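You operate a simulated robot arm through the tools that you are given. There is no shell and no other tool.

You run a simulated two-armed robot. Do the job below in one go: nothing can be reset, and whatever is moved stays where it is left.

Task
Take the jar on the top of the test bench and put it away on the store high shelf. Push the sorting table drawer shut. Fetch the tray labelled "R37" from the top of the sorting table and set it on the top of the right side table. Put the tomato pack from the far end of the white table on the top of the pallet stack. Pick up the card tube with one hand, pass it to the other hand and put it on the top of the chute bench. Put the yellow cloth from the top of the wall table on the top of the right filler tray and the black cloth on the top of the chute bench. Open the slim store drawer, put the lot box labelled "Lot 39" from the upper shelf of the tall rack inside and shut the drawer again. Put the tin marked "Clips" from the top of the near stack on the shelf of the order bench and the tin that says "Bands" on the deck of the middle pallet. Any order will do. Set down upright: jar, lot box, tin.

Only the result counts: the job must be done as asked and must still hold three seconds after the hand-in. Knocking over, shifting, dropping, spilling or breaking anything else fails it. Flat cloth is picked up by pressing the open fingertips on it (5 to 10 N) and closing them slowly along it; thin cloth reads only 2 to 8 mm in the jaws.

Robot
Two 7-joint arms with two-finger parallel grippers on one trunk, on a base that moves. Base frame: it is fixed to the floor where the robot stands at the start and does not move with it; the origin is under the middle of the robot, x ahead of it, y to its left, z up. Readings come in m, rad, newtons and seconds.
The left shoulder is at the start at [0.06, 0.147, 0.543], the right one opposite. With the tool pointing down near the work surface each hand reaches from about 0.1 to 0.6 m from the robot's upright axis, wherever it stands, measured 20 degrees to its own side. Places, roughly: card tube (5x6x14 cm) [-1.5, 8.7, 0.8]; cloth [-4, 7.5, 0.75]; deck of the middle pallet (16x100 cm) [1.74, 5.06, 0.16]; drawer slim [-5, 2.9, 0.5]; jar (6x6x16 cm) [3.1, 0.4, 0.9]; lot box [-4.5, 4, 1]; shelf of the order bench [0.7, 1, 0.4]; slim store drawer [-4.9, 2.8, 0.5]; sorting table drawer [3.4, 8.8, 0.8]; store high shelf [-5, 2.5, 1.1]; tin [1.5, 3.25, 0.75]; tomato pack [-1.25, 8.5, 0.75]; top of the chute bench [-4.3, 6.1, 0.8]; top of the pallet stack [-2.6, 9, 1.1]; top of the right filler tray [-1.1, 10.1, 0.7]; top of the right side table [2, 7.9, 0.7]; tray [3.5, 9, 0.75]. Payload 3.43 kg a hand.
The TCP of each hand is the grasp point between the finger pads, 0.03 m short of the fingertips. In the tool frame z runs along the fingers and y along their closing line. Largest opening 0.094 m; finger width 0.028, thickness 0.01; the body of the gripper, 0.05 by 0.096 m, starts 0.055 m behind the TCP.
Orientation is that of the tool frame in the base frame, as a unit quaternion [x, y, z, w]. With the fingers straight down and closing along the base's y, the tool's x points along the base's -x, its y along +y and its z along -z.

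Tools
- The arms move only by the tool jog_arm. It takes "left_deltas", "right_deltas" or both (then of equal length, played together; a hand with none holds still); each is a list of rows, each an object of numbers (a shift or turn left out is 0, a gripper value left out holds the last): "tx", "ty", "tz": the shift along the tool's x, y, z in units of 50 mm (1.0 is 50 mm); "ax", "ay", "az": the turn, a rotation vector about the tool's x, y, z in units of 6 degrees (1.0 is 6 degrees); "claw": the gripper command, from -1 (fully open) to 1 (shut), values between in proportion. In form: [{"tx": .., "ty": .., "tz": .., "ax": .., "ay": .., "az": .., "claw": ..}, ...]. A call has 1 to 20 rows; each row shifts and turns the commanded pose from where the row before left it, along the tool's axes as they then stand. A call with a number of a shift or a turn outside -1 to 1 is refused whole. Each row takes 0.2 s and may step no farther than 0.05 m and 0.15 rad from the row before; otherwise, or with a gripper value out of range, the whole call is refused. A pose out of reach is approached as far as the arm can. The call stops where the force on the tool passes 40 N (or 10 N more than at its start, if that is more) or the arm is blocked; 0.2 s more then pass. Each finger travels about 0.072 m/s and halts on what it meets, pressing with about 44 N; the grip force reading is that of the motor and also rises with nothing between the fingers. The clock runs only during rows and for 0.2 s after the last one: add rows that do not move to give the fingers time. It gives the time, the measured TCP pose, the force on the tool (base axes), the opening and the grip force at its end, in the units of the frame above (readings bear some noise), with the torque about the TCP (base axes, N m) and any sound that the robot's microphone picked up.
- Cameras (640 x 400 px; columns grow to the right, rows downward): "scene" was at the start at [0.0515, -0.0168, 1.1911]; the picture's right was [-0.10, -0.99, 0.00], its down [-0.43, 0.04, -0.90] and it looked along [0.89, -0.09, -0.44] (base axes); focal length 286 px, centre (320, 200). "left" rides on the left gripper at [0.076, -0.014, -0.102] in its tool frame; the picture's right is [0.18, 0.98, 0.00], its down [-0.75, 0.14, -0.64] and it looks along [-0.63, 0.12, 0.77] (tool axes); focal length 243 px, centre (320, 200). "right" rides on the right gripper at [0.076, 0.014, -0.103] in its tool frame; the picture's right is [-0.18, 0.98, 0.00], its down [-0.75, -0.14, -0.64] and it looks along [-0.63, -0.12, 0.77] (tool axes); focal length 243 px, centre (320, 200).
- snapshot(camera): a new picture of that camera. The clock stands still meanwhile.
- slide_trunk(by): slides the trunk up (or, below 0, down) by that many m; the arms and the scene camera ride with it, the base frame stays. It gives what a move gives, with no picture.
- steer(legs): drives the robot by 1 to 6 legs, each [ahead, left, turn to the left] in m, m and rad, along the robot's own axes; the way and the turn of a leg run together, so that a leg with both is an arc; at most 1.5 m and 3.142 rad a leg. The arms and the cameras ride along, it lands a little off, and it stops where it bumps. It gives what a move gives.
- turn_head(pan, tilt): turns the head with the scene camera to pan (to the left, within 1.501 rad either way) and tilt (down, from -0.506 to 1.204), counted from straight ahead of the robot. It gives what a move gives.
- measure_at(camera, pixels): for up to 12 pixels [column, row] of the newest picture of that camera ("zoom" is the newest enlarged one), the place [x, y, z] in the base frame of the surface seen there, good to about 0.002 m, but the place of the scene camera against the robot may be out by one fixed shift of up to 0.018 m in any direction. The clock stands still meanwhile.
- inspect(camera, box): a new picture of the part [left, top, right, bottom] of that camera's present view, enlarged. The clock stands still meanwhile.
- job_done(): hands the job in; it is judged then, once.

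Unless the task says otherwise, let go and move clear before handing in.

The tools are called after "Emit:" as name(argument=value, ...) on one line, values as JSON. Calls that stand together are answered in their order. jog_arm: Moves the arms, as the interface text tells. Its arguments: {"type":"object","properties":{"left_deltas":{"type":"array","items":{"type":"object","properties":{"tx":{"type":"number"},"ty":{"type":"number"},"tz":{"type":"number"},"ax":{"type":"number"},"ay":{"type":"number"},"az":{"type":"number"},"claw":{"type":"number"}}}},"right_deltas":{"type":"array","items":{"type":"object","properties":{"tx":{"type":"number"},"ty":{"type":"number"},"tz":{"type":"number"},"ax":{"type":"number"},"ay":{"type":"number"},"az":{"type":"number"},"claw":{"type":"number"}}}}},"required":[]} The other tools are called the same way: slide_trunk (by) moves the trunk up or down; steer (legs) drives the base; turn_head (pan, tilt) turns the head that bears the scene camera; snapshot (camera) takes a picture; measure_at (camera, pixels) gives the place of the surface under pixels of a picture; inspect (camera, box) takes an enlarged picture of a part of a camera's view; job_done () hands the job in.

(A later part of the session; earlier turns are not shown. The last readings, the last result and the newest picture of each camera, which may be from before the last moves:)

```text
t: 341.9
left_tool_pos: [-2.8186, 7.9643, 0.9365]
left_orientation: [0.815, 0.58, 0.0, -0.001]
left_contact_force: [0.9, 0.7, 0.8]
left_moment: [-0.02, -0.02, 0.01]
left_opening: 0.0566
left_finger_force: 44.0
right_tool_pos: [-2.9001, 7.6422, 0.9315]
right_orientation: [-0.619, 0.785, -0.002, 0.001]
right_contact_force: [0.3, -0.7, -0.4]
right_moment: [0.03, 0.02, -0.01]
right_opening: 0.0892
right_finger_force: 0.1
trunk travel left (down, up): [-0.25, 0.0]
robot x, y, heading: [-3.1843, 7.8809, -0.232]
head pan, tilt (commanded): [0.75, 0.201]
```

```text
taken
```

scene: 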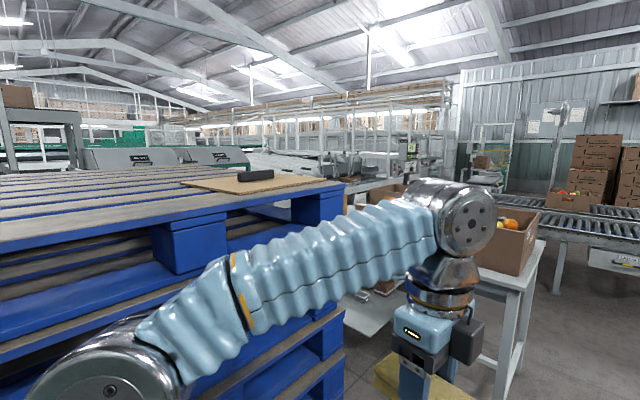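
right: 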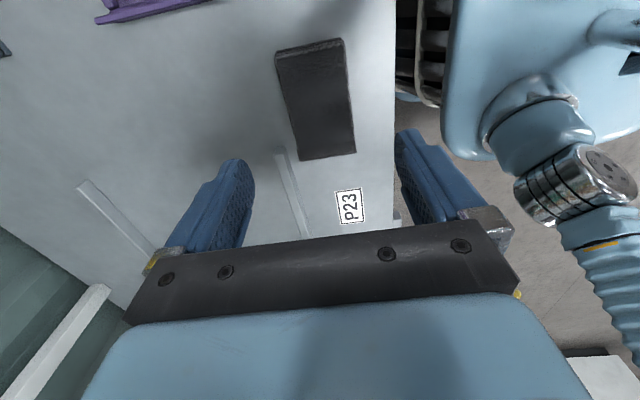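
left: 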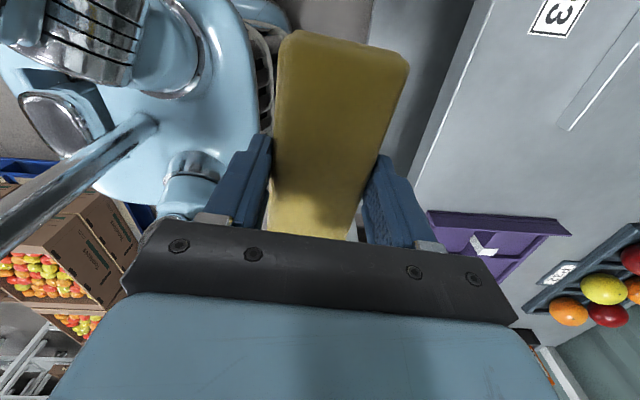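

The gap south of the white table is only ~0.5 m, too narrow, so I go around the crate pallet's south side: sidestep south, then east.

Emit:
steer(legs=[[0, -0.95, 0], [0, -0.95, 0], [1.1, 0, 0], [1.1, 0, 0]])

Emit:
turn_head(pan=0.6, tilt=0.3)

Emit:
snapshot(camera="scene")

```text
t: 362.0
left_tool_pos: [-1.1166, 5.6225, 0.9357]
left_orientation: [0.808, 0.589, 0.001, 0.0]
left_contact_force: [-0.4, 0.5, -0.5]
left_moment: [0.02, -0.02, 0.03]
left_opening: 0.0565
left_finger_force: 43.8
right_tool_pos: [-1.1904, 5.2971, 0.9307]
right_orientation: [-0.63, 0.777, -0.001, 0.001]
right_contact_force: [0.0, -0.9, -0.2]
right_moment: [0.0, 0.01, 0.0]
right_opening: 0.0895
right_finger_force: 0.1
trunk travel left (down, up): [-0.25, 0.0]
robot x, y, heading: [-1.4772, 5.5326, -0.21]
head pan, tilt (commanded): [0.75, 0.201]
```

```text
t: 362.7
left_tool_pos: [-1.117, 5.6238, 0.9359]
left_orientation: [0.807, 0.59, 0.0, -0.001]
left_contact_force: [-0.4, -0.8, 0.3]
left_moment: [0.02, -0.01, -0.03]
left_opening: 0.0567
left_finger_force: 43.9
right_tool_pos: [-1.1907, 5.2977, 0.9308]
right_orientation: [-0.629, 0.777, -0.001, 0.001]
right_contact_force: [-1.0, -0.3, 0.2]
right_moment: [-0.02, 0.0, 0.01]
right_opening: 0.0891
right_finger_force: 0.1
trunk travel left (down, up): [-0.25, 0.0]
robot x, y, heading: [-1.479, 5.5332, -0.21]
head pan, tilt (commanded): [0.6, 0.3]
```

```text
taken
```

scene: 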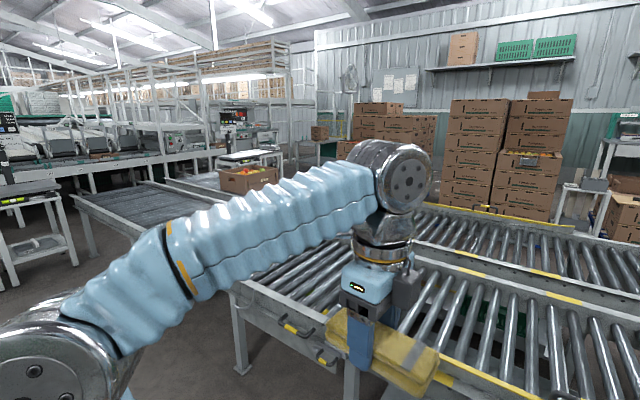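

A roller conveyor lies right ahead. I look left (north) to see the lane toward the white table's east side.

Emit:
turn_head(pan=1.4, tilt=0.35)

Emit:
snapshot(camera="scene")

Emit:
measure_at(camera="scene", pixels=[[240, 220], [280, 220], [330, 220], [380, 220], [420, 230], [460, 220], [200, 250], [520, 210]])

```text
t: 363.9
left_tool_pos: [-1.1158, 5.6225, 0.9352]
left_orientation: [0.808, 0.59, 0.001, 0.0]
left_contact_force: [0.0, 0.1, -1.4]
left_moment: [-0.04, -0.02, -0.02]
left_opening: 0.0568
left_finger_force: 44.0
right_tool_pos: [-1.1902, 5.2975, 0.9311]
right_orientation: [-0.629, 0.777, -0.001, 0.001]
right_contact_force: [-0.6, 1.0, -0.1]
right_moment: [0.01, -0.02, 0.0]
right_opening: 0.0891
right_finger_force: 0.0
trunk travel left (down, up): [-0.25, 0.0]
robot x, y, heading: [-1.4826, 5.5344, -0.207]
head pan, tilt (commanded): [1.4, 0.351]
```

```text
taken
```

scene: 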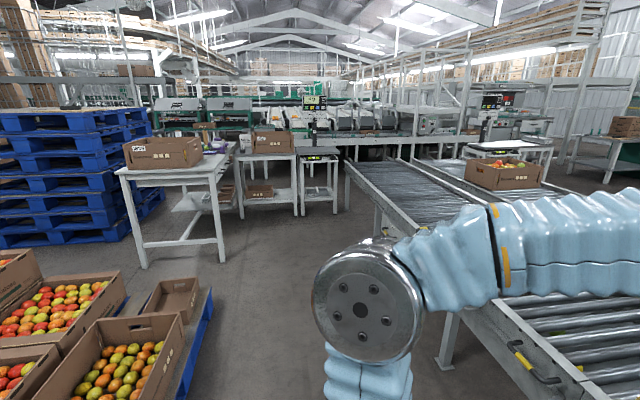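

```text
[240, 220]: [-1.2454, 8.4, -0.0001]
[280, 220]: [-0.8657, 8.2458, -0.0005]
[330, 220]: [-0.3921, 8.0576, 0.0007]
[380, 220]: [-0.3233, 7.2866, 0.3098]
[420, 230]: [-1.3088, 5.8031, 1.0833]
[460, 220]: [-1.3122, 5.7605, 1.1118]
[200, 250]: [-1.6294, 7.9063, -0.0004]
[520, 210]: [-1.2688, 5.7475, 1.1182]
```

The lane between the white table and the conveyors is open. I measure the conveyor's near corner and the weigh tables before moving north.

Emit:
measure_at(camera="scene", pixels=[[445, 362], [495, 305], [378, 235], [350, 185], [222, 258], [143, 262], [240, 215], [299, 213], [338, 210], [205, 300], [232, 158], [118, 172]])

Emit:
inspect(camera="scene", box=[100, 100, 360, 270])

```text
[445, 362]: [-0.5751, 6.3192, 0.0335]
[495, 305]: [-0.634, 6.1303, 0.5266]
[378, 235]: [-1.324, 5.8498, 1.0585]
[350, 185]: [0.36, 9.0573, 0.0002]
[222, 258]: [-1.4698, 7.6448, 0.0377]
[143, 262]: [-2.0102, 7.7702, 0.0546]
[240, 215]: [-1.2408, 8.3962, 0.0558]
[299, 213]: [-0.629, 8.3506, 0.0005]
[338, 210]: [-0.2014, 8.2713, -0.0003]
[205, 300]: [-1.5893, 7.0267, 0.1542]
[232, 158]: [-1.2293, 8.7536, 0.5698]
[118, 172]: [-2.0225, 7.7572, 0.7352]
```

```text
2.35 times, centred on (230, 185) of scene
```

zoom: 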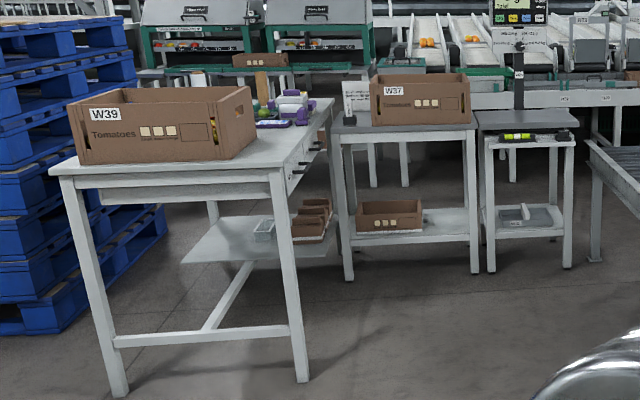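

The tube and packs at the white table's far end are best reached from the north side, so I need a way around. I move north along this lane to inspect the gaps near the weigh tables.

Emit:
steer(legs=[[0, 1.0, -0.02], [0, 0.8, 0]])

Emit:
turn_head(pan=1.5, tilt=0.3)

Emit:
snapshot(camera="scene")

Emit:
turn_head(pan=0.8, tilt=0.4)

Emit:
snapshot(camera="scene")

```text
t: 372.9
left_tool_pos: [-0.7449, 7.3899, 0.9356]
left_orientation: [0.806, 0.592, 0.0, -0.001]
left_contact_force: [-0.4, -0.1, 0.5]
left_moment: [0.0, -0.04, 0.02]
left_opening: 0.0568
left_finger_force: 44.2
right_tool_pos: [-0.8179, 7.0646, 0.9322]
right_orientation: [-0.63, 0.777, -0.002, 0.001]
right_contact_force: [-0.5, -0.1, -1.0]
right_moment: [-0.04, -0.02, 0.0]
right_opening: 0.0893
right_finger_force: 0.0
trunk travel left (down, up): [-0.25, 0.0]
robot x, y, heading: [-1.1067, 7.2969, -0.208]
head pan, tilt (commanded): [1.4, 0.351]
```

```text
t: 373.6
left_tool_pos: [-0.7445, 7.3893, 0.9351]
left_orientation: [0.807, 0.59, 0.001, 0.0]
left_contact_force: [0.4, 0.2, -0.7]
left_moment: [0.03, -0.02, 0.04]
left_opening: 0.057
left_finger_force: 44.0
right_tool_pos: [-0.8168, 7.0637, 0.932]
right_orientation: [-0.63, 0.777, -0.001, 0.0]
right_contact_force: [0.5, 0.2, -0.9]
right_moment: [-0.01, -0.01, -0.02]
right_opening: 0.0893
right_finger_force: 0.1
trunk travel left (down, up): [-0.25, 0.0]
robot x, y, heading: [-1.1111, 7.2935, -0.207]
head pan, tilt (commanded): [1.499, 0.3]
```

```text
taken
```

scene: 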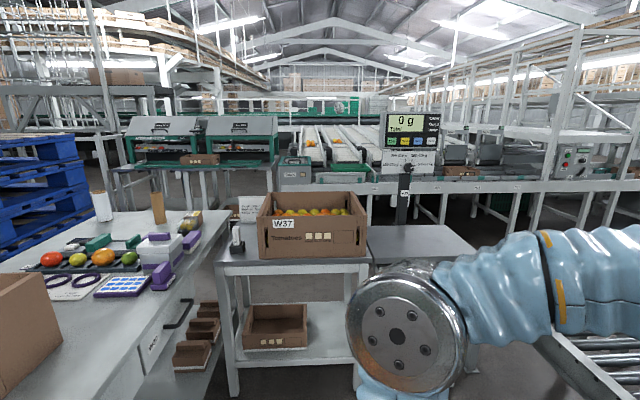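

```text
t: 374.7
left_tool_pos: [-0.7462, 7.3902, 0.9352]
left_orientation: [0.807, 0.59, 0.001, 0.0]
left_contact_force: [0.0, 0.2, -1.2]
left_moment: [-0.01, -0.04, 0.01]
left_opening: 0.0566
left_finger_force: 44.0
right_tool_pos: [-0.8174, 7.0643, 0.9321]
right_orientation: [-0.63, 0.776, -0.002, 0.001]
right_contact_force: [0.0, -0.8, -0.2]
right_moment: [0.0, 0.02, 0.01]
right_opening: 0.0892
right_finger_force: 0.3
trunk travel left (down, up): [-0.25, 0.0]
robot x, y, heading: [-1.1079, 7.2995, -0.207]
head pan, tilt (commanded): [0.799, 0.4]
```

```text
taken
```

scene: 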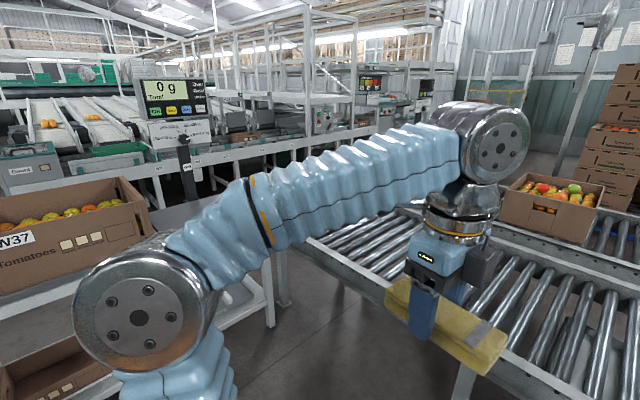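

Now the far end of the white table is visible with a standing brown tube (157,205) and packs around (190,220). I zoom in there and on the fillers.

Emit:
turn_head(pan=1.5, tilt=0.3)

Emit:
inspect(camera="scene", box=[20, 180, 240, 310])

Emit:
measure_at(camera="zoom", pixels=[[400, 60], [395, 90], [500, 120], [490, 105], [240, 60], [440, 160], [460, 80], [380, 200], [130, 60], [330, 70], [560, 110], [395, 45]])

Emit:
inspect(camera="scene", box=[90, 100, 300, 230])

```text
t: 375.8
left_tool_pos: [-0.7447, 7.3893, 0.935]
left_orientation: [0.807, 0.591, 0.001, -0.002]
left_contact_force: [0.4, -1.0, -0.8]
left_moment: [-0.03, -0.01, -0.02]
left_opening: 0.0569
left_finger_force: 43.8
right_tool_pos: [-0.8178, 7.0646, 0.9314]
right_orientation: [-0.63, 0.777, -0.002, 0.0]
right_contact_force: [-0.1, -0.8, 0.2]
right_moment: [0.0, 0.01, -0.03]
right_opening: 0.0892
right_finger_force: 0.0
trunk travel left (down, up): [-0.25, 0.0]
robot x, y, heading: [-1.1089, 7.2987, -0.206]
head pan, tilt (commanded): [1.499, 0.3]
```

```text
2.91 times, centred on (130, 245) of scene
```

zoom: 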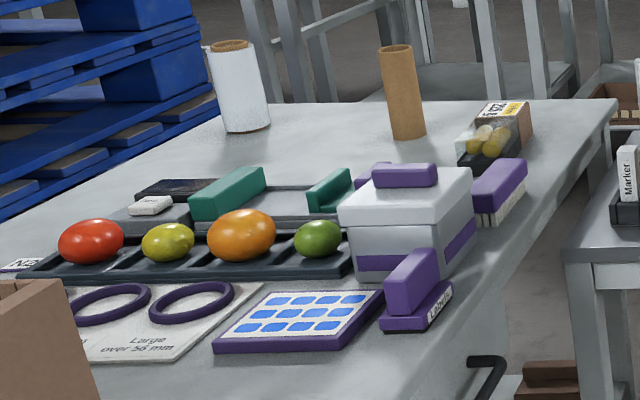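

```text
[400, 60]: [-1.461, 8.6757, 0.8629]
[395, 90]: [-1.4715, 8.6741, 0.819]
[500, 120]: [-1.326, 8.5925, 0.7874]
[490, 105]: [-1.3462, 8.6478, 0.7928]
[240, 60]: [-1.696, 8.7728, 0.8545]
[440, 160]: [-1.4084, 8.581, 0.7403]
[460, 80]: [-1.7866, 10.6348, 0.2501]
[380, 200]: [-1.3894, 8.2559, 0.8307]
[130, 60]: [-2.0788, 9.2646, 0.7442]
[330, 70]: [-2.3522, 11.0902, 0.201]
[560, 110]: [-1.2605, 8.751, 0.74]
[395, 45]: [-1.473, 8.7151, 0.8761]
```

```text
3.05 times, centred on (195, 165) of scene
```

zoom: 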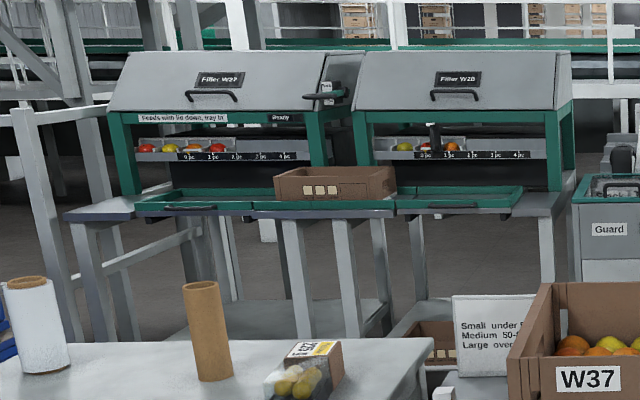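

The tube stands upright at about (-1.46, 8.69); the pack with yellow tomatoes is at (-1.33, 8.62). The right filler (W28) has a green tray in front at (455,200). I measure the structures bounding the lane north of the white table.

Emit:
measure_at(camera="zoom", pixels=[[455, 200], [230, 205], [300, 240], [545, 240], [345, 260], [35, 170], [60, 290], [105, 230], [20, 118], [160, 255], [605, 250], [200, 300]])

Emit:
inspect(camera="scene", box=[0, 80, 200, 240])

```text
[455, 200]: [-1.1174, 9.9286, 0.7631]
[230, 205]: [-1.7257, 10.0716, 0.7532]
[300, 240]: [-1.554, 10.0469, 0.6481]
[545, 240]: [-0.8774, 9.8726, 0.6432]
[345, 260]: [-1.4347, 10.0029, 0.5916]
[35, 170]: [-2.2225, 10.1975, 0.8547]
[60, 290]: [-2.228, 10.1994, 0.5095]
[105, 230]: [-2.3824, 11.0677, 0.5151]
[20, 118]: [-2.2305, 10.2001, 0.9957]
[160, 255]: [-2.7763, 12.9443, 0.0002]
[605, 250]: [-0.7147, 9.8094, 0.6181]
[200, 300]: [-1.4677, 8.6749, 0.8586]
```

```text
2.50 times, centred on (100, 160) of scene
```

zoom: 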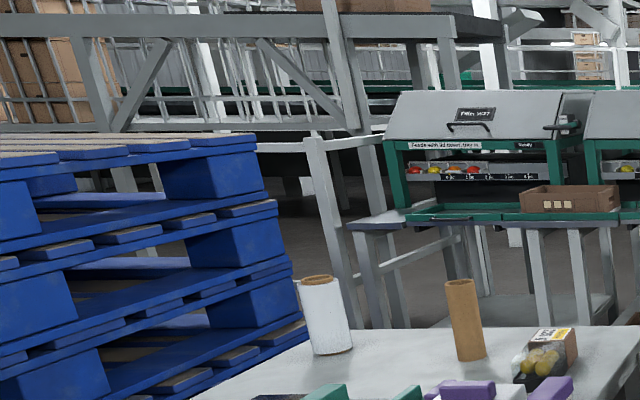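

The lane between the filler bench (front v≈9.42) and the white table's north end (v≈8.3) must be entered from the west, past the pallet stack. I bring both hands closer to the middle to slim down, and drive back around.

Emit:
jog_arm(left_deltas=[{"tx": -0.7}, {"tx": -0.7}, {}], right_deltas=[{"tx": -0.7}, {"tx": -0.7}, {}])

Emit:
steer(legs=[[0, -0.9, 0], [0, -0.9, -0.02], [-1.1, 0, 0], [-1.05, 0, 0]])

```text
t: 376.6
left_tool_pos: [-0.7679, 7.3227, 0.9375]
left_orientation: [0.806, 0.592, 0.0, -0.001]
left_contact_force: [-0.5, -0.3, -0.5]
left_moment: [-0.05, 0.02, -0.02]
left_opening: 0.0566
left_finger_force: 44.2
right_tool_pos: [-0.8028, 7.1318, 0.9309]
right_orientation: [-0.63, 0.776, 0.0, 0.001]
right_contact_force: [-0.2, -0.4, -0.2]
right_moment: [0.01, -0.02, 0.03]
right_opening: 0.0892
right_finger_force: 0.0
trunk travel left (down, up): [-0.25, 0.0]
robot x, y, heading: [-1.1093, 7.2972, -0.207]
head pan, tilt (commanded): [1.499, 0.3]
```

```text
t: 395.6
left_tool_pos: [-3.1944, 6.0308, 0.9385]
left_orientation: [0.809, 0.587, 0.001, 0.0]
left_contact_force: [0.3, 0.3, -1.0]
left_moment: [0.0, -0.03, 0.01]
left_opening: 0.0567
left_finger_force: 44.1
right_tool_pos: [-3.2329, 5.8419, 0.9319]
right_orientation: [-0.627, 0.779, -0.001, 0.0]
right_contact_force: [0.2, 0.0, -0.2]
right_moment: [0.0, -0.03, 0.0]
right_opening: 0.0893
right_finger_force: 0.1
trunk travel left (down, up): [-0.25, 0.0]
robot x, y, heading: [-3.5392, 6.0064, -0.209]
head pan, tilt (commanded): [1.499, 0.3]
```

Back on the west aisle at v≈5.05. Sidestep north to v≈6.85 and look north past the stack.

Emit:
steer(legs=[[-0.05, 0.9, -0.02], [0, 0.9, 0]])

Emit:
turn_head(pan=1.5, tilt=0.35)

Emit:
snapshot(camera="scene")

```text
t: 404.7
left_tool_pos: [-2.8384, 7.7869, 0.9375]
left_orientation: [0.81, 0.586, 0.001, -0.001]
left_contact_force: [0.2, -0.7, -0.9]
left_moment: [0.03, -0.01, 0.0]
left_opening: 0.0568
left_finger_force: 43.4
right_tool_pos: [-2.8764, 7.5974, 0.931]
right_orientation: [-0.626, 0.78, -0.002, 0.002]
right_contact_force: [0.2, 0.1, -0.3]
right_moment: [0.0, 0.03, 0.02]
right_opening: 0.0893
right_finger_force: 0.1
trunk travel left (down, up): [-0.25, 0.0]
robot x, y, heading: [-3.1804, 7.7623, -0.219]
head pan, tilt (commanded): [1.499, 0.3]
```

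```text
t: 405.3
left_tool_pos: [-2.8384, 7.7866, 0.9376]
left_orientation: [0.81, 0.587, 0.001, 0.0]
left_contact_force: [-0.3, 0.1, -0.1]
left_moment: [0.02, -0.01, 0.01]
left_opening: 0.0569
left_finger_force: 43.8
right_tool_pos: [-2.8771, 7.596, 0.9301]
right_orientation: [-0.626, 0.78, -0.002, 0.0]
right_contact_force: [0.3, 0.0, 0.1]
right_moment: [-0.01, 0.01, -0.01]
right_opening: 0.0892
right_finger_force: 0.1
trunk travel left (down, up): [-0.25, 0.0]
robot x, y, heading: [-3.1787, 7.7655, -0.215]
head pan, tilt (commanded): [1.499, 0.351]
```

```text
taken
```

scene: 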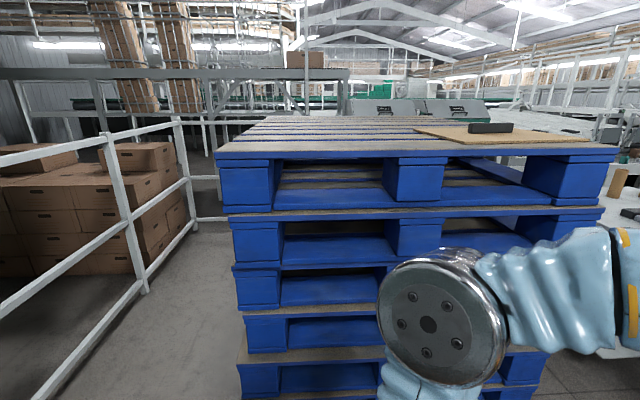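

West of the stack there's a passage bounded by a white railing. I measure the railing, its corner post (183,180), and the rail behind the stack (208,218).

Emit:
measure_at(camera="scene", pixels=[[194, 225], [184, 180], [208, 218], [212, 178], [145, 285], [125, 215], [105, 160], [60, 380], [218, 150], [240, 370], [300, 122], [200, 300]])

Emit:
inspect(camera="scene", box=[80, 50, 360, 240])

```text
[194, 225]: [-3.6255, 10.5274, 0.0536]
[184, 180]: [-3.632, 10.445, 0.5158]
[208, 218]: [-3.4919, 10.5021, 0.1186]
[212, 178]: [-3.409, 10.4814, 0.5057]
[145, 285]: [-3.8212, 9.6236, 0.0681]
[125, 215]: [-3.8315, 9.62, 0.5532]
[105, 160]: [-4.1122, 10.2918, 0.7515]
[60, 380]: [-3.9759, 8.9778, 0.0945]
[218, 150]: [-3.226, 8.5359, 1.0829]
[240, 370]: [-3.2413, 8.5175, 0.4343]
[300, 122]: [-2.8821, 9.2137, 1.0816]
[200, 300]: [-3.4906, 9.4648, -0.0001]
```

```text
2.11 times, centred on (220, 145) of scene
```

zoom: 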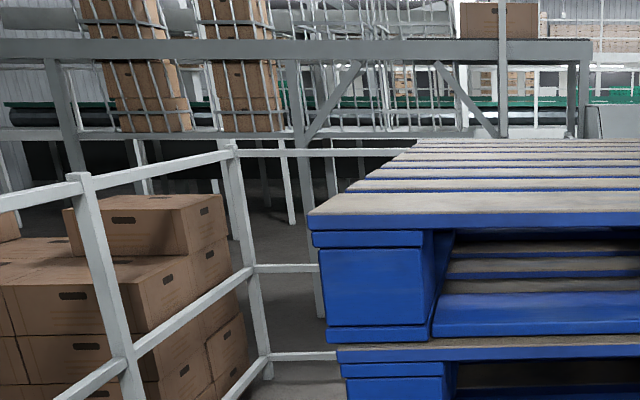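

The railing runs along u≈-5.91 and v≈9.43; the west passage is 0.82 m wide. I measure the stack's far edge to know the north lane's width.

Emit:
measure_at(camera="scene", pixels=[[296, 118], [330, 117], [360, 116], [275, 118], [400, 118], [256, 124], [480, 128], [440, 133], [520, 140], [550, 135], [600, 150]])

Emit:
inspect(camera="scene", box=[240, 90, 640, 180])

```text
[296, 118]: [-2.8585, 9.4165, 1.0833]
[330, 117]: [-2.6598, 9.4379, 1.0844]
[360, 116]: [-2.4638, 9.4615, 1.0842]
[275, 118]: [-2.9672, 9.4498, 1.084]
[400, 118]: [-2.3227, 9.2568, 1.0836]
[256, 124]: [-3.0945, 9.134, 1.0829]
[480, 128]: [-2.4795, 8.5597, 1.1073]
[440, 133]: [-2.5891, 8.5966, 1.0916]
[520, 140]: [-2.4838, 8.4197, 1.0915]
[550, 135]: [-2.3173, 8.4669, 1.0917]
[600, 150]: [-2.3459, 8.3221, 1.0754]
```

```text
1.60 times, centred on (440, 135) of scene
```

zoom: 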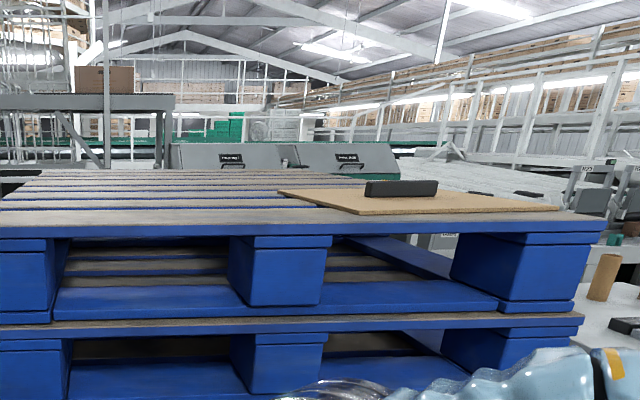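

The direct way north is between the wall table's end and the stack's south-west corner. I turn left a bit to measure that gap exactly.

Emit:
jog_arm(left_deltas=[{"ty": -0.9}, {"ty": -0.9}, {}], right_deltas=[{"ty": 0.9, "claw": 0.5}, {"ty": 0.9, "claw": 0.5}, {}])

Emit:
steer(legs=[[0, 0, 0.9]])

Emit:
turn_head(pan=1.3, tilt=0.6)

Emit:
snapshot(camera="scene")

```text
t: 406.1
left_tool_pos: [-2.9221, 7.8135, 0.9366]
left_orientation: [0.81, 0.586, 0.001, 0.0]
left_contact_force: [0.1, 0.2, -1.2]
left_moment: [0.03, 0.0, 0.0]
left_opening: 0.0565
left_finger_force: 43.6
right_tool_pos: [-2.9666, 7.6178, 0.9283]
right_orientation: [-0.625, 0.78, 0.0, 0.0]
right_contact_force: [-0.9, -0.3, 0.1]
right_moment: [0.01, -0.01, 0.0]
right_opening: 0.0235
right_finger_force: 0.0
trunk travel left (down, up): [-0.25, 0.0]
robot x, y, heading: [-3.1809, 7.7687, -0.219]
head pan, tilt (commanded): [1.499, 0.351]
```

```text
t: 408.8
left_tool_pos: [-3.059, 7.9994, 0.9357]
left_orientation: [0.472, 0.881, 0.001, 0.0]
left_contact_force: [0.1, -0.3, -0.5]
left_moment: [0.0, 0.01, -0.03]
left_opening: 0.0569
left_finger_force: 43.9
right_tool_pos: [-2.9303, 7.8417, 0.929]
right_orientation: [0.904, -0.428, 0.001, -0.001]
right_contact_force: [0.0, 0.1, 0.2]
right_moment: [0.02, -0.02, -0.01]
right_opening: 0.0236
right_finger_force: 0.1
trunk travel left (down, up): [-0.25, 0.0]
robot x, y, heading: [-3.1806, 7.7632, 0.688]
head pan, tilt (commanded): [1.499, 0.351]
```

```text
t: 409.6
left_tool_pos: [-3.0591, 7.9999, 0.9361]
left_orientation: [0.472, 0.882, 0.0, -0.001]
left_contact_force: [0.8, -0.6, 0.2]
left_moment: [0.0, -0.03, 0.0]
left_opening: 0.0569
left_finger_force: 44.2
right_tool_pos: [-2.9317, 7.842, 0.9296]
right_orientation: [0.903, -0.429, 0.001, -0.001]
right_contact_force: [-0.2, 0.2, -1.1]
right_moment: [0.01, 0.0, 0.02]
right_opening: 0.0237
right_finger_force: 0.0
trunk travel left (down, up): [-0.25, 0.0]
robot x, y, heading: [-3.1811, 7.7677, 0.686]
head pan, tilt (commanded): [1.3, 0.6]
```

```text
taken
```

scene: 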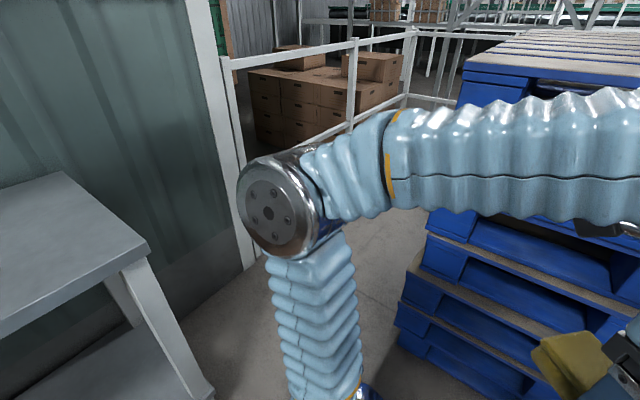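

I see the wall table's corner (150,243), a wall post (245,262), and the stack's lower corner (398,345). I measure them.

Emit:
measure_at(camera="scene", pixels=[[148, 243], [205, 385], [248, 265], [226, 160], [402, 345], [425, 245], [400, 300], [355, 130], [300, 340], [385, 280], [465, 75], [270, 205]])

```text
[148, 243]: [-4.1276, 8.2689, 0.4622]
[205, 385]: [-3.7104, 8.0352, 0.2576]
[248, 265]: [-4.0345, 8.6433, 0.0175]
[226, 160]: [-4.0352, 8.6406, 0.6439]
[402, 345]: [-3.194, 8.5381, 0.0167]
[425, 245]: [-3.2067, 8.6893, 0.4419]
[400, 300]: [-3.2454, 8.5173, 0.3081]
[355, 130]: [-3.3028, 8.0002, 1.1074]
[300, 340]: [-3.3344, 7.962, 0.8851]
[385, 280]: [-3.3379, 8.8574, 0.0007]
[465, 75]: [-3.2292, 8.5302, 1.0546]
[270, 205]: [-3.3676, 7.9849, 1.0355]
```

The gap is about 0.64 m – tighter than I like. Looking back at the measurements, the roller conveyor ends near v≈7.0, so the lane can be reached around the weigh tables from the east; I drive back there.

Emit:
steer(legs=[[0, 0, -0.905], [0, -0.9, 0], [0, -0.88, 0], [1.05, 0, 0], [1.05, 0, 0]])

Emit:
steer(legs=[[0, 0.9, 0], [0, 0.9, 0]])

Emit:
turn_head(pan=0.9, tilt=0.45)

Emit:
snapshot(camera="scene")

```text
t: 430.8
left_tool_pos: [-1.2337, 5.678, 0.9368]
left_orientation: [0.803, 0.596, 0.001, -0.001]
left_contact_force: [0.5, -0.4, -1.3]
left_moment: [-0.04, 0.04, -0.02]
left_opening: 0.0571
left_finger_force: 45.0
right_tool_pos: [-1.2738, 5.48, 0.9287]
right_orientation: [-0.635, 0.773, -0.001, 0.001]
right_contact_force: [-0.3, 0.4, 0.4]
right_moment: [0.02, -0.02, -0.03]
right_opening: 0.0235
right_finger_force: 0.1
trunk travel left (down, up): [-0.25, 0.0]
robot x, y, heading: [-1.4919, 5.6207, -0.195]
head pan, tilt (commanded): [1.3, 0.6]
```

```text
t: 439.8
left_tool_pos: [-0.9013, 7.4409, 0.9366]
left_orientation: [0.796, 0.606, 0.0, -0.001]
left_contact_force: [0.1, 0.6, -0.4]
left_moment: [0.02, -0.02, -0.02]
left_opening: 0.0568
left_finger_force: 43.6
right_tool_pos: [-0.9351, 7.2412, 0.928]
right_orientation: [-0.644, 0.765, -0.002, 0.001]
right_contact_force: [-0.1, -0.5, 0.1]
right_moment: [-0.03, 0.0, 0.01]
right_opening: 0.0232
right_finger_force: 0.0
trunk travel left (down, up): [-0.25, 0.0]
robot x, y, heading: [-1.1533, 7.3773, -0.169]
head pan, tilt (commanded): [1.3, 0.6]
```

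```text
t: 440.7
left_tool_pos: [-0.9004, 7.4407, 0.9351]
left_orientation: [0.795, 0.606, 0.001, -0.001]
left_contact_force: [-0.4, -0.9, -0.8]
left_moment: [0.01, 0.0, 0.01]
left_opening: 0.0565
left_finger_force: 44.4
right_tool_pos: [-0.9364, 7.2412, 0.9283]
right_orientation: [-0.644, 0.765, -0.001, 0.001]
right_contact_force: [0.4, -0.8, -0.1]
right_moment: [0.03, -0.02, -0.01]
right_opening: 0.0235
right_finger_force: 0.1
trunk travel left (down, up): [-0.25, 0.0]
robot x, y, heading: [-1.155, 7.3805, -0.169]
head pan, tilt (commanded): [0.901, 0.45]
```

```text
taken
```

scene: 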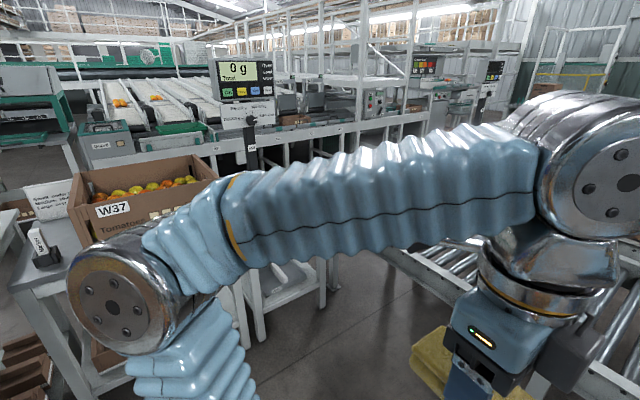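

The arm blocks the view; I turn to face north and look at the gap by the weigh tables.

Emit:
steer(legs=[[0.15, 0, 0], [0, 0, 1.2]])

Emit:
turn_head(pan=-0.25, tilt=0.45)

Emit:
snapshot(camera="scene")

```text
t: 445.1
left_tool_pos: [-0.974, 7.6144, 0.9357]
left_orientation: [0.315, 0.949, 0.0, -0.001]
left_contact_force: [-0.2, -0.3, -0.1]
left_moment: [-0.01, -0.02, -0.04]
left_opening: 0.0569
left_finger_force: 44.4
right_tool_pos: [-0.7987, 7.509, 0.9292]
right_orientation: [0.964, -0.267, 0.0, -0.002]
right_contact_force: [0.6, -0.1, 0.2]
right_moment: [0.01, -0.01, -0.01]
right_opening: 0.0235
right_finger_force: 0.0
trunk travel left (down, up): [-0.25, 0.0]
robot x, y, heading: [-1.0089, 7.3535, 1.035]
head pan, tilt (commanded): [0.901, 0.45]
```

```text
t: 446.4
left_tool_pos: [-0.9745, 7.6151, 0.9359]
left_orientation: [0.314, 0.949, 0.0, -0.001]
left_contact_force: [0.7, -0.4, -1.0]
left_moment: [0.02, 0.0, -0.02]
left_opening: 0.0569
left_finger_force: 43.8
right_tool_pos: [-0.7995, 7.5086, 0.9288]
right_orientation: [0.964, -0.267, 0.0, -0.002]
right_contact_force: [0.3, 0.0, 0.6]
right_moment: [0.0, 0.0, -0.01]
right_opening: 0.0234
right_finger_force: 0.0
trunk travel left (down, up): [-0.25, 0.0]
robot x, y, heading: [-1.0104, 7.3518, 1.023]
head pan, tilt (commanded): [-0.25, 0.45]
```

```text
taken
```

scene: 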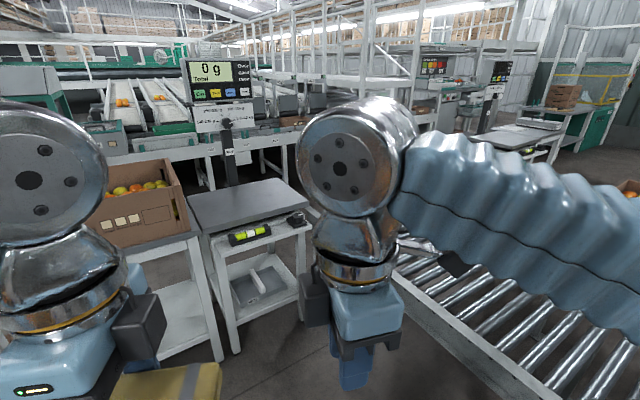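

I measure weigh table 2's right edge, its leg, and the conveyor's corner near (400,245).

Emit:
measure_at(camera="scene", pixels=[[306, 228], [300, 325], [222, 355], [405, 250], [415, 275], [450, 265], [395, 320], [430, 370], [290, 190], [280, 340], [240, 175], [500, 150]])

Emit:
snapshot(camera="right")

```text
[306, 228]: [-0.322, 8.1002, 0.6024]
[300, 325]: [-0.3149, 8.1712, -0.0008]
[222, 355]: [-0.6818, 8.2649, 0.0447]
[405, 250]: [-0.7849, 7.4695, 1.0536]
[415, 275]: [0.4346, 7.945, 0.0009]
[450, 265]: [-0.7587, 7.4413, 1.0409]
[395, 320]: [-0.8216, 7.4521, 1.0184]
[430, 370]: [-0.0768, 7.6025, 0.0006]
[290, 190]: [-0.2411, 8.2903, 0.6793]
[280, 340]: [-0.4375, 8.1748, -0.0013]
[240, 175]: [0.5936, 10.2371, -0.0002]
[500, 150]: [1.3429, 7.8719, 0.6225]
```

```text
taken
```

right: 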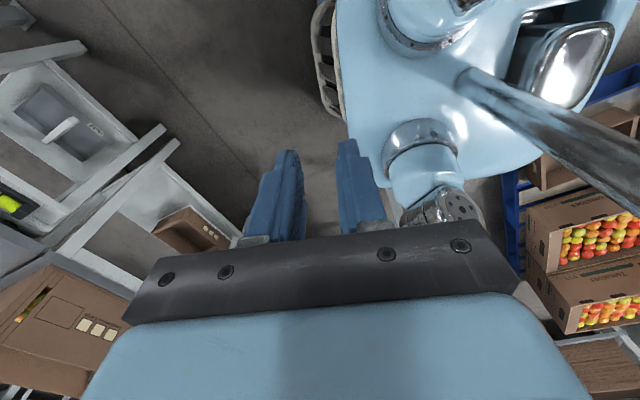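

East of weigh table 2 the floor is free (points (-0.08,7.60) and (0.43,7.95)). I square up north, go up to v≈7.4, then sidestep right past the weigh table.

Emit:
steer(legs=[[0, 0, 0.315], [0.45, 0, 0], [0, -0.95, 0]])

Emit:
turn_head(pan=0.3, tilt=0.4)

Emit:
snapshot(camera="scene")

```text
t: 452.5
left_tool_pos: [-0.5735, 7.9601, 0.9376]
left_orientation: [0.163, 0.987, 0.001, 0.0]
left_contact_force: [0.1, -0.6, 0.0]
left_moment: [-0.04, -0.01, -0.05]
left_opening: 0.0567
left_finger_force: 43.9
right_tool_pos: [-0.3767, 7.914, 0.931]
right_orientation: [0.993, -0.114, 0.002, -0.001]
right_contact_force: [0.0, -0.1, 0.3]
right_moment: [-0.03, 0.02, -0.01]
right_opening: 0.0234
right_finger_force: 0.0
trunk travel left (down, up): [-0.25, 0.0]
robot x, y, heading: [-0.5305, 7.6986, 1.339]
head pan, tilt (commanded): [-0.25, 0.45]
stopped in leg 3: the robot was blocked; the commanded pose is now the measured one
```

```text
t: 453.5
left_tool_pos: [-0.5764, 7.9618, 0.9372]
left_orientation: [0.163, 0.987, 0.0, 0.002]
left_contact_force: [0.2, 0.6, -0.9]
left_moment: [-0.05, 0.01, 0.02]
left_opening: 0.0568
left_finger_force: 44.4
right_tool_pos: [-0.378, 7.9152, 0.9313]
right_orientation: [0.993, -0.114, 0.005, 0.001]
right_contact_force: [-0.5, 0.0, -0.2]
right_moment: [-0.06, 0.01, -0.01]
right_opening: 0.0232
right_finger_force: 0.1
trunk travel left (down, up): [-0.25, 0.0]
robot x, y, heading: [-0.5213, 7.7012, 1.335]
head pan, tilt (commanded): [0.3, 0.4]
```

```text
taken
```

scene: 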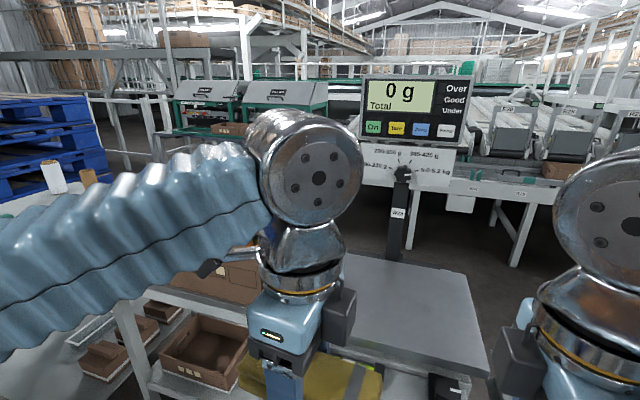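

The sidestep was blocked at u≈-2.26. I look right to see what I touched.

Emit:
turn_head(pan=-1.2, tilt=0.75)

Emit:
snapshot(camera="scene")

Emit:
turn_head(pan=-0.5, tilt=0.8)

Emit:
snapshot(camera="scene")

```text
t: 455.1
left_tool_pos: [-0.5758, 7.961, 0.9334]
left_orientation: [0.163, 0.987, 0.0, 0.003]
left_contact_force: [0.2, 0.0, -1.1]
left_moment: [0.04, 0.03, 0.0]
left_opening: 0.057
left_finger_force: 43.8
right_tool_pos: [-0.3785, 7.9146, 0.9281]
right_orientation: [0.993, -0.114, 0.004, 0.0]
right_contact_force: [0.2, -0.7, 0.2]
right_moment: [0.01, 0.04, 0.0]
right_opening: 0.0236
right_finger_force: 0.1
trunk travel left (down, up): [-0.25, 0.0]
robot x, y, heading: [-0.5228, 7.6986, 1.34]
head pan, tilt (commanded): [-1.201, 0.75]
```

```text
taken
```

scene: 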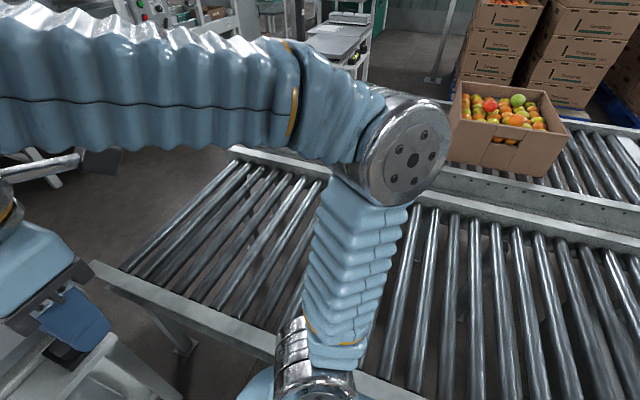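

```text
t: 456.2
left_tool_pos: [-0.5756, 7.9613, 0.9347]
left_orientation: [0.163, 0.987, 0.0, 0.003]
left_contact_force: [0.2, -1.3, 0.2]
left_moment: [0.01, 0.0, 0.0]
left_opening: 0.0569
left_finger_force: 43.7
right_tool_pos: [-0.3784, 7.915, 0.9284]
right_orientation: [0.993, -0.114, 0.005, 0.001]
right_contact_force: [0.4, -0.6, -0.1]
right_moment: [0.03, -0.01, -0.01]
right_opening: 0.0235
right_finger_force: 0.0
trunk travel left (down, up): [-0.25, 0.0]
robot x, y, heading: [-0.5212, 7.7005, 1.34]
head pan, tilt (commanded): [-0.499, 0.799]
```

```text
taken
```

scene: 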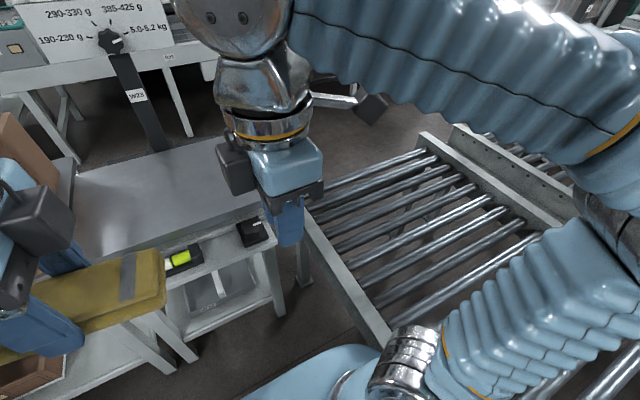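

The conveyor actually runs on up beside the weigh table, so this way is closed. I measure its end to be certain.

Emit:
measure_at(camera="scene", pixels=[[310, 205], [305, 240], [385, 345], [428, 138], [265, 225], [278, 300], [350, 290], [400, 320], [300, 330], [380, 140]])

```text
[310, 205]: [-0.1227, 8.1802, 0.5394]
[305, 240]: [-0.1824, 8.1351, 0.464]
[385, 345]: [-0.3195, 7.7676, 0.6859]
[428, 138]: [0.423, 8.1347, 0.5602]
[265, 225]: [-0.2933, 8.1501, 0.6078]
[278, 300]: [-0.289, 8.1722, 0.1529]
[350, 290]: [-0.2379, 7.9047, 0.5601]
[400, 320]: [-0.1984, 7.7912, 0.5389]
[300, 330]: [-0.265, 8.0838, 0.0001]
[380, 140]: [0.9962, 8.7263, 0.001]
```

The lane is closed here. The remaining option is the gap by the wall table, so I need my own true width: I measure the elbow positions.

Emit:
turn_head(pan=-1.3, tilt=0.6)

Emit:
snapshot(camera="scene")

```text
t: 457.3
left_tool_pos: [-0.5763, 7.9615, 0.9344]
left_orientation: [0.164, 0.987, 0.0, 0.002]
left_contact_force: [-0.4, 0.2, 0.0]
left_moment: [0.03, -0.01, 0.0]
left_opening: 0.0571
left_finger_force: 44.3
right_tool_pos: [-0.3776, 7.9144, 0.9286]
right_orientation: [0.994, -0.114, 0.003, 0.001]
right_contact_force: [0.0, -0.3, -0.3]
right_moment: [0.02, 0.01, -0.01]
right_opening: 0.0237
right_finger_force: 0.0
trunk travel left (down, up): [-0.25, 0.0]
robot x, y, heading: [-0.5265, 7.6975, 1.337]
head pan, tilt (commanded): [-1.3, 0.6]
```

```text
taken
```

scene: 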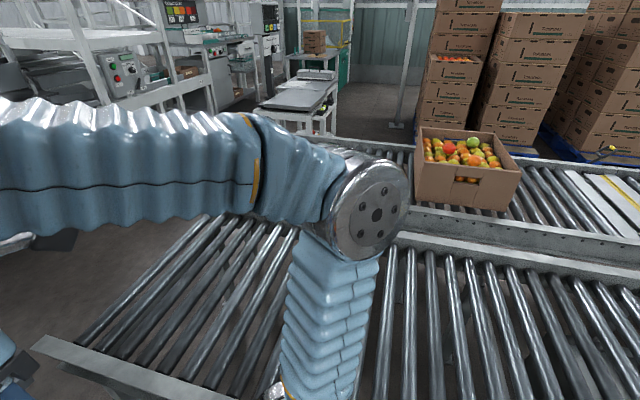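

Emit:
measure_at(camera="scene", pixels=[[375, 215], [345, 160], [320, 165], [400, 180], [365, 255], [350, 300], [280, 160], [335, 370], [300, 340], [395, 230]])

```text
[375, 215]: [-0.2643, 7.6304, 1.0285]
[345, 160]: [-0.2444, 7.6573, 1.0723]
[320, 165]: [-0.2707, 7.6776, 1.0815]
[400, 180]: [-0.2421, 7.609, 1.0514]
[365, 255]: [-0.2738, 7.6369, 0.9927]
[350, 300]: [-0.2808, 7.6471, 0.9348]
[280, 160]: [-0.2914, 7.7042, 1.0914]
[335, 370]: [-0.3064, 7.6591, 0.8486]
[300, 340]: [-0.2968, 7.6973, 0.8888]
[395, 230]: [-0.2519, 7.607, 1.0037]
```

My base is about ±0.245 m wide, but the elbows stick out to ~0.39 m in this pose. I'll go back and use the west passage with both arms raised above stack height (hands horizontal at z≈1.22). First return to open floor.

Emit:
steer(legs=[[0, 0.42, 0], [-1.15, 0, 0], [-1.15, 0, 0]])

```text
t: 470.8
left_tool_pos: [-1.4963, 5.8132, 0.936]
left_orientation: [0.16, 0.987, 0.001, -0.004]
left_contact_force: [0.8, 0.4, -0.5]
left_moment: [-0.01, -0.01, -0.01]
left_opening: 0.0569
left_finger_force: 43.9
right_tool_pos: [-1.2989, 5.7676, 0.9285]
right_orientation: [0.994, -0.112, -0.002, -0.001]
right_contact_force: [0.6, -0.7, 0.3]
right_moment: [0.02, 0.02, 0.01]
right_opening: 0.0238
right_finger_force: 0.0
trunk travel left (down, up): [-0.25, 0.0]
robot x, y, heading: [-1.4511, 5.5538, 1.343]
head pan, tilt (commanded): [-1.3, 0.6]
```

In the open, I yaw both tools back to their standard orientation together.

Emit:
jog_arm(left_deltas=[{"az": -1, "claw": 1}, {"az": -1}, {"az": -1}, {"az": -1}, {"az": -1}, {"az": -1}, {"az": -1}, {"az": -1}, {"az": -1}, {"az": -1}, {"az": -1}, {"az": -1}, {"az": -1}, {"az": -1}, {"az": -1}, {}], right_deltas=[{"az": 1}, {"az": 1}, {"az": 1}, {"az": 1}, {"az": 1}, {"az": 1}, {"az": 1}, {"az": 1}, {"az": 1}, {"az": 1}, {"az": 1}, {"az": 1}, {"az": 1}, {"az": 1}, {"az": 1}, {}])

Emit:
jog_arm(left_deltas=[{"tx": -0.9, "ty": 0.3}, {"tx": -0.9}, {"ay": -1}, {"ay": -1}, {"ay": -1}, {"ay": -1}, {"ay": -1}, {"ay": -1}, {"ay": -1}, {"ay": -1}, {"ay": -1}, {"ay": -1}, {"ay": -1}, {"ay": -1}, {"ay": -1}, {"ay": -1}, {"ay": -0.5}, {}], right_deltas=[{"tx": -0.9, "ty": -0.3}, {"tx": -0.9}, {"ay": -1}, {"ay": -1}, {"ay": -1}, {"ay": -1}, {"ay": -1}, {"ay": -1}, {"ay": -1}, {"ay": -1}, {"ay": -1}, {"ay": -1}, {"ay": -1}, {"ay": -1}, {"ay": -1}, {"ay": -1}, {"ay": -0.5}, {}])

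```text
t: 474.2
left_tool_pos: [-1.4965, 5.8138, 0.9356]
left_orientation: [-0.585, 0.811, 0.004, -0.002]
left_contact_force: [0.4, 0.0, -0.9]
left_moment: [0.0, 0.02, 0.0]
left_opening: 0.0565
left_finger_force: 43.9
right_tool_pos: [-1.2983, 5.7664, 0.9277]
right_orientation: [-0.624, 0.781, 0.002, -0.001]
right_contact_force: [0.0, -0.4, 0.1]
right_moment: [0.0, -0.02, 0.01]
right_opening: 0.0234
right_finger_force: 0.1
trunk travel left (down, up): [-0.25, 0.0]
robot x, y, heading: [-1.4537, 5.5554, 1.346]
head pan, tilt (commanded): [-1.3, 0.6]
```

```text
t: 478.0
left_tool_pos: [-1.4821, 5.9024, 0.9362]
left_orientation: [-0.422, 0.589, 0.405, 0.557]
left_contact_force: [0.3, -1.1, 0.0]
left_moment: [0.03, 0.01, 0.0]
left_opening: 0.0568
left_finger_force: 44.3
right_tool_pos: [-1.2647, 5.8522, 0.9285]
right_orientation: [-0.452, 0.567, 0.431, 0.537]
right_contact_force: [0.5, 0.3, -1.0]
right_moment: [0.0, -0.01, 0.02]
right_opening: 0.0234
right_finger_force: 0.1
trunk travel left (down, up): [-0.25, 0.0]
robot x, y, heading: [-1.4499, 5.5558, 1.345]
head pan, tilt (commanded): [-1.3, 0.6]
```

Both tools are horizontal. Now raise both hands to z≈1.22.

Emit:
jog_arm(left_deltas=[{"tx": -0.95, "tz": 0.2}, {"tx": -0.95, "tz": 0.2}, {"tx": -0.95, "tz": 0.2}, {"tx": -0.95, "tz": 0.2}, {"tx": -0.95}, {"tx": -0.95}, {}], right_deltas=[{"tx": -0.95, "tz": 0.2}, {"tx": -0.95, "tz": 0.2}, {"tx": -0.95, "tz": 0.2}, {"tx": -0.95, "tz": 0.2}, {"tx": -0.95}, {"tx": -0.95}, {}])

Emit:
turn_head(pan=-1.1, tilt=0.3)

Emit:
snapshot(camera="scene")

Emit:
turn_head(pan=1.1, tilt=0.3)

Emit:
snapshot(camera="scene")

```text
t: 479.6
left_tool_pos: [-1.4647, 5.9532, 1.2202]
left_orientation: [-0.422, 0.59, 0.404, 0.557]
left_contact_force: [-0.3, 1.0, -0.9]
left_moment: [0.0, -0.01, -0.02]
left_opening: 0.0569
left_finger_force: 43.9
right_tool_pos: [-1.254, 5.9048, 1.2079]
right_orientation: [-0.452, 0.567, 0.431, 0.537]
right_contact_force: [-0.5, -0.1, 0.2]
right_moment: [0.04, 0.03, 0.02]
right_opening: 0.0235
right_finger_force: 0.1
trunk travel left (down, up): [-0.25, 0.0]
robot x, y, heading: [-1.4522, 5.5536, 1.35]
head pan, tilt (commanded): [-1.3, 0.6]
```

```text
t: 480.4
left_tool_pos: [-1.4646, 5.9531, 1.2206]
left_orientation: [-0.421, 0.59, 0.404, 0.558]
left_contact_force: [-0.2, 0.4, -1.2]
left_moment: [0.01, -0.02, 0.02]
left_opening: 0.0567
left_finger_force: 43.6
right_tool_pos: [-1.2527, 5.9044, 1.2084]
right_orientation: [-0.451, 0.568, 0.43, 0.537]
right_contact_force: [0.0, 1.0, -0.4]
right_moment: [0.02, -0.02, -0.01]
right_opening: 0.0235
right_finger_force: 0.1
trunk travel left (down, up): [-0.25, 0.0]
robot x, y, heading: [-1.4517, 5.556, 1.345]
head pan, tilt (commanded): [-1.1, 0.3]
```

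```text
taken
```

scene: 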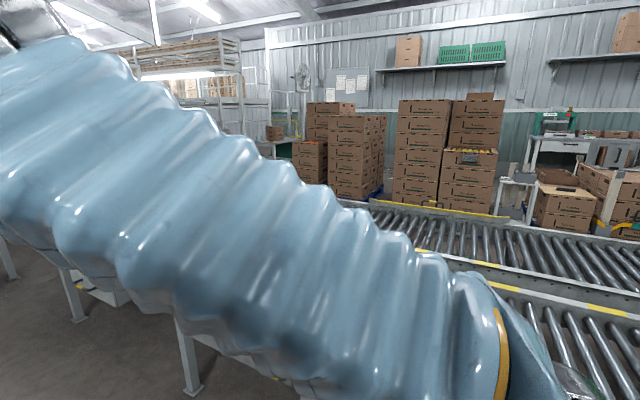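

```text
t: 482.4
left_tool_pos: [-1.4641, 5.9524, 1.2197]
left_orientation: [-0.422, 0.589, 0.405, 0.558]
left_contact_force: [-0.5, 0.9, -0.7]
left_moment: [0.01, 0.0, -0.01]
left_opening: 0.0566
left_finger_force: 44.1
right_tool_pos: [-1.2529, 5.9044, 1.2082]
right_orientation: [-0.452, 0.567, 0.431, 0.537]
right_contact_force: [0.5, -0.5, 0.5]
right_moment: [-0.01, 0.03, 0.03]
right_opening: 0.0236
right_finger_force: 0.1
trunk travel left (down, up): [-0.25, 0.0]
robot x, y, heading: [-1.4518, 5.5531, 1.346]
head pan, tilt (commanded): [1.1, 0.3]
```

```text
taken
```

scene: 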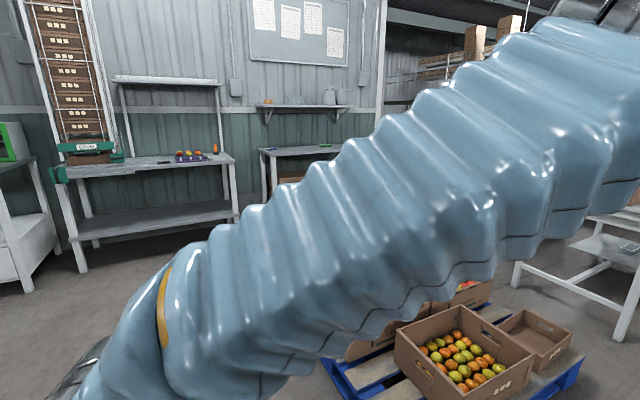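

The forearms now run up from low elbows. I measure where the elbow and forearm are.

Emit:
measure_at(camera="scene", pixels=[[85, 385], [120, 360], [200, 320], [160, 390], [260, 300], [400, 250], [500, 150], [330, 350], [600, 60]])

Emit:
turn_head(pan=1.45, tilt=1.0)

Emit:
snapshot(camera="scene")

```text
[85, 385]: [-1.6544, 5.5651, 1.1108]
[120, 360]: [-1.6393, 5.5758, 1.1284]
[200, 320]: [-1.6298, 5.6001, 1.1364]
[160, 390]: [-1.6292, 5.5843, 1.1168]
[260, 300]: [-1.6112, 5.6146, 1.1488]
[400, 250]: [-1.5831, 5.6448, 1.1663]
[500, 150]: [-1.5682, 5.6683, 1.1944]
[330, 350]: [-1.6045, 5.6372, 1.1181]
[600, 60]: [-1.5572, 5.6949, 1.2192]
```

```text
t: 483.5
left_tool_pos: [-1.4645, 5.9546, 1.2185]
left_orientation: [-0.422, 0.589, 0.405, 0.558]
left_contact_force: [0.0, -0.2, -1.2]
left_moment: [-0.03, -0.03, 0.02]
left_opening: 0.0569
left_finger_force: 43.8
right_tool_pos: [-1.2527, 5.9039, 1.209]
right_orientation: [-0.452, 0.566, 0.432, 0.537]
right_contact_force: [1.0, 0.1, 0.2]
right_moment: [0.0, 0.04, 0.0]
right_opening: 0.0237
right_finger_force: 0.1
trunk travel left (down, up): [-0.25, 0.0]
robot x, y, heading: [-1.4536, 5.5559, 1.34]
head pan, tilt (commanded): [1.45, 1.0]
```

```text
taken
```

scene: 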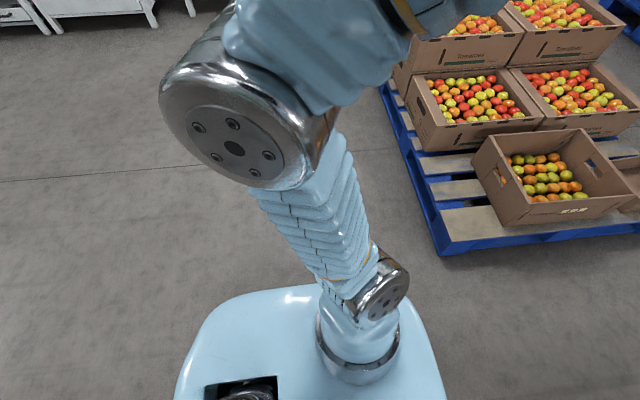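

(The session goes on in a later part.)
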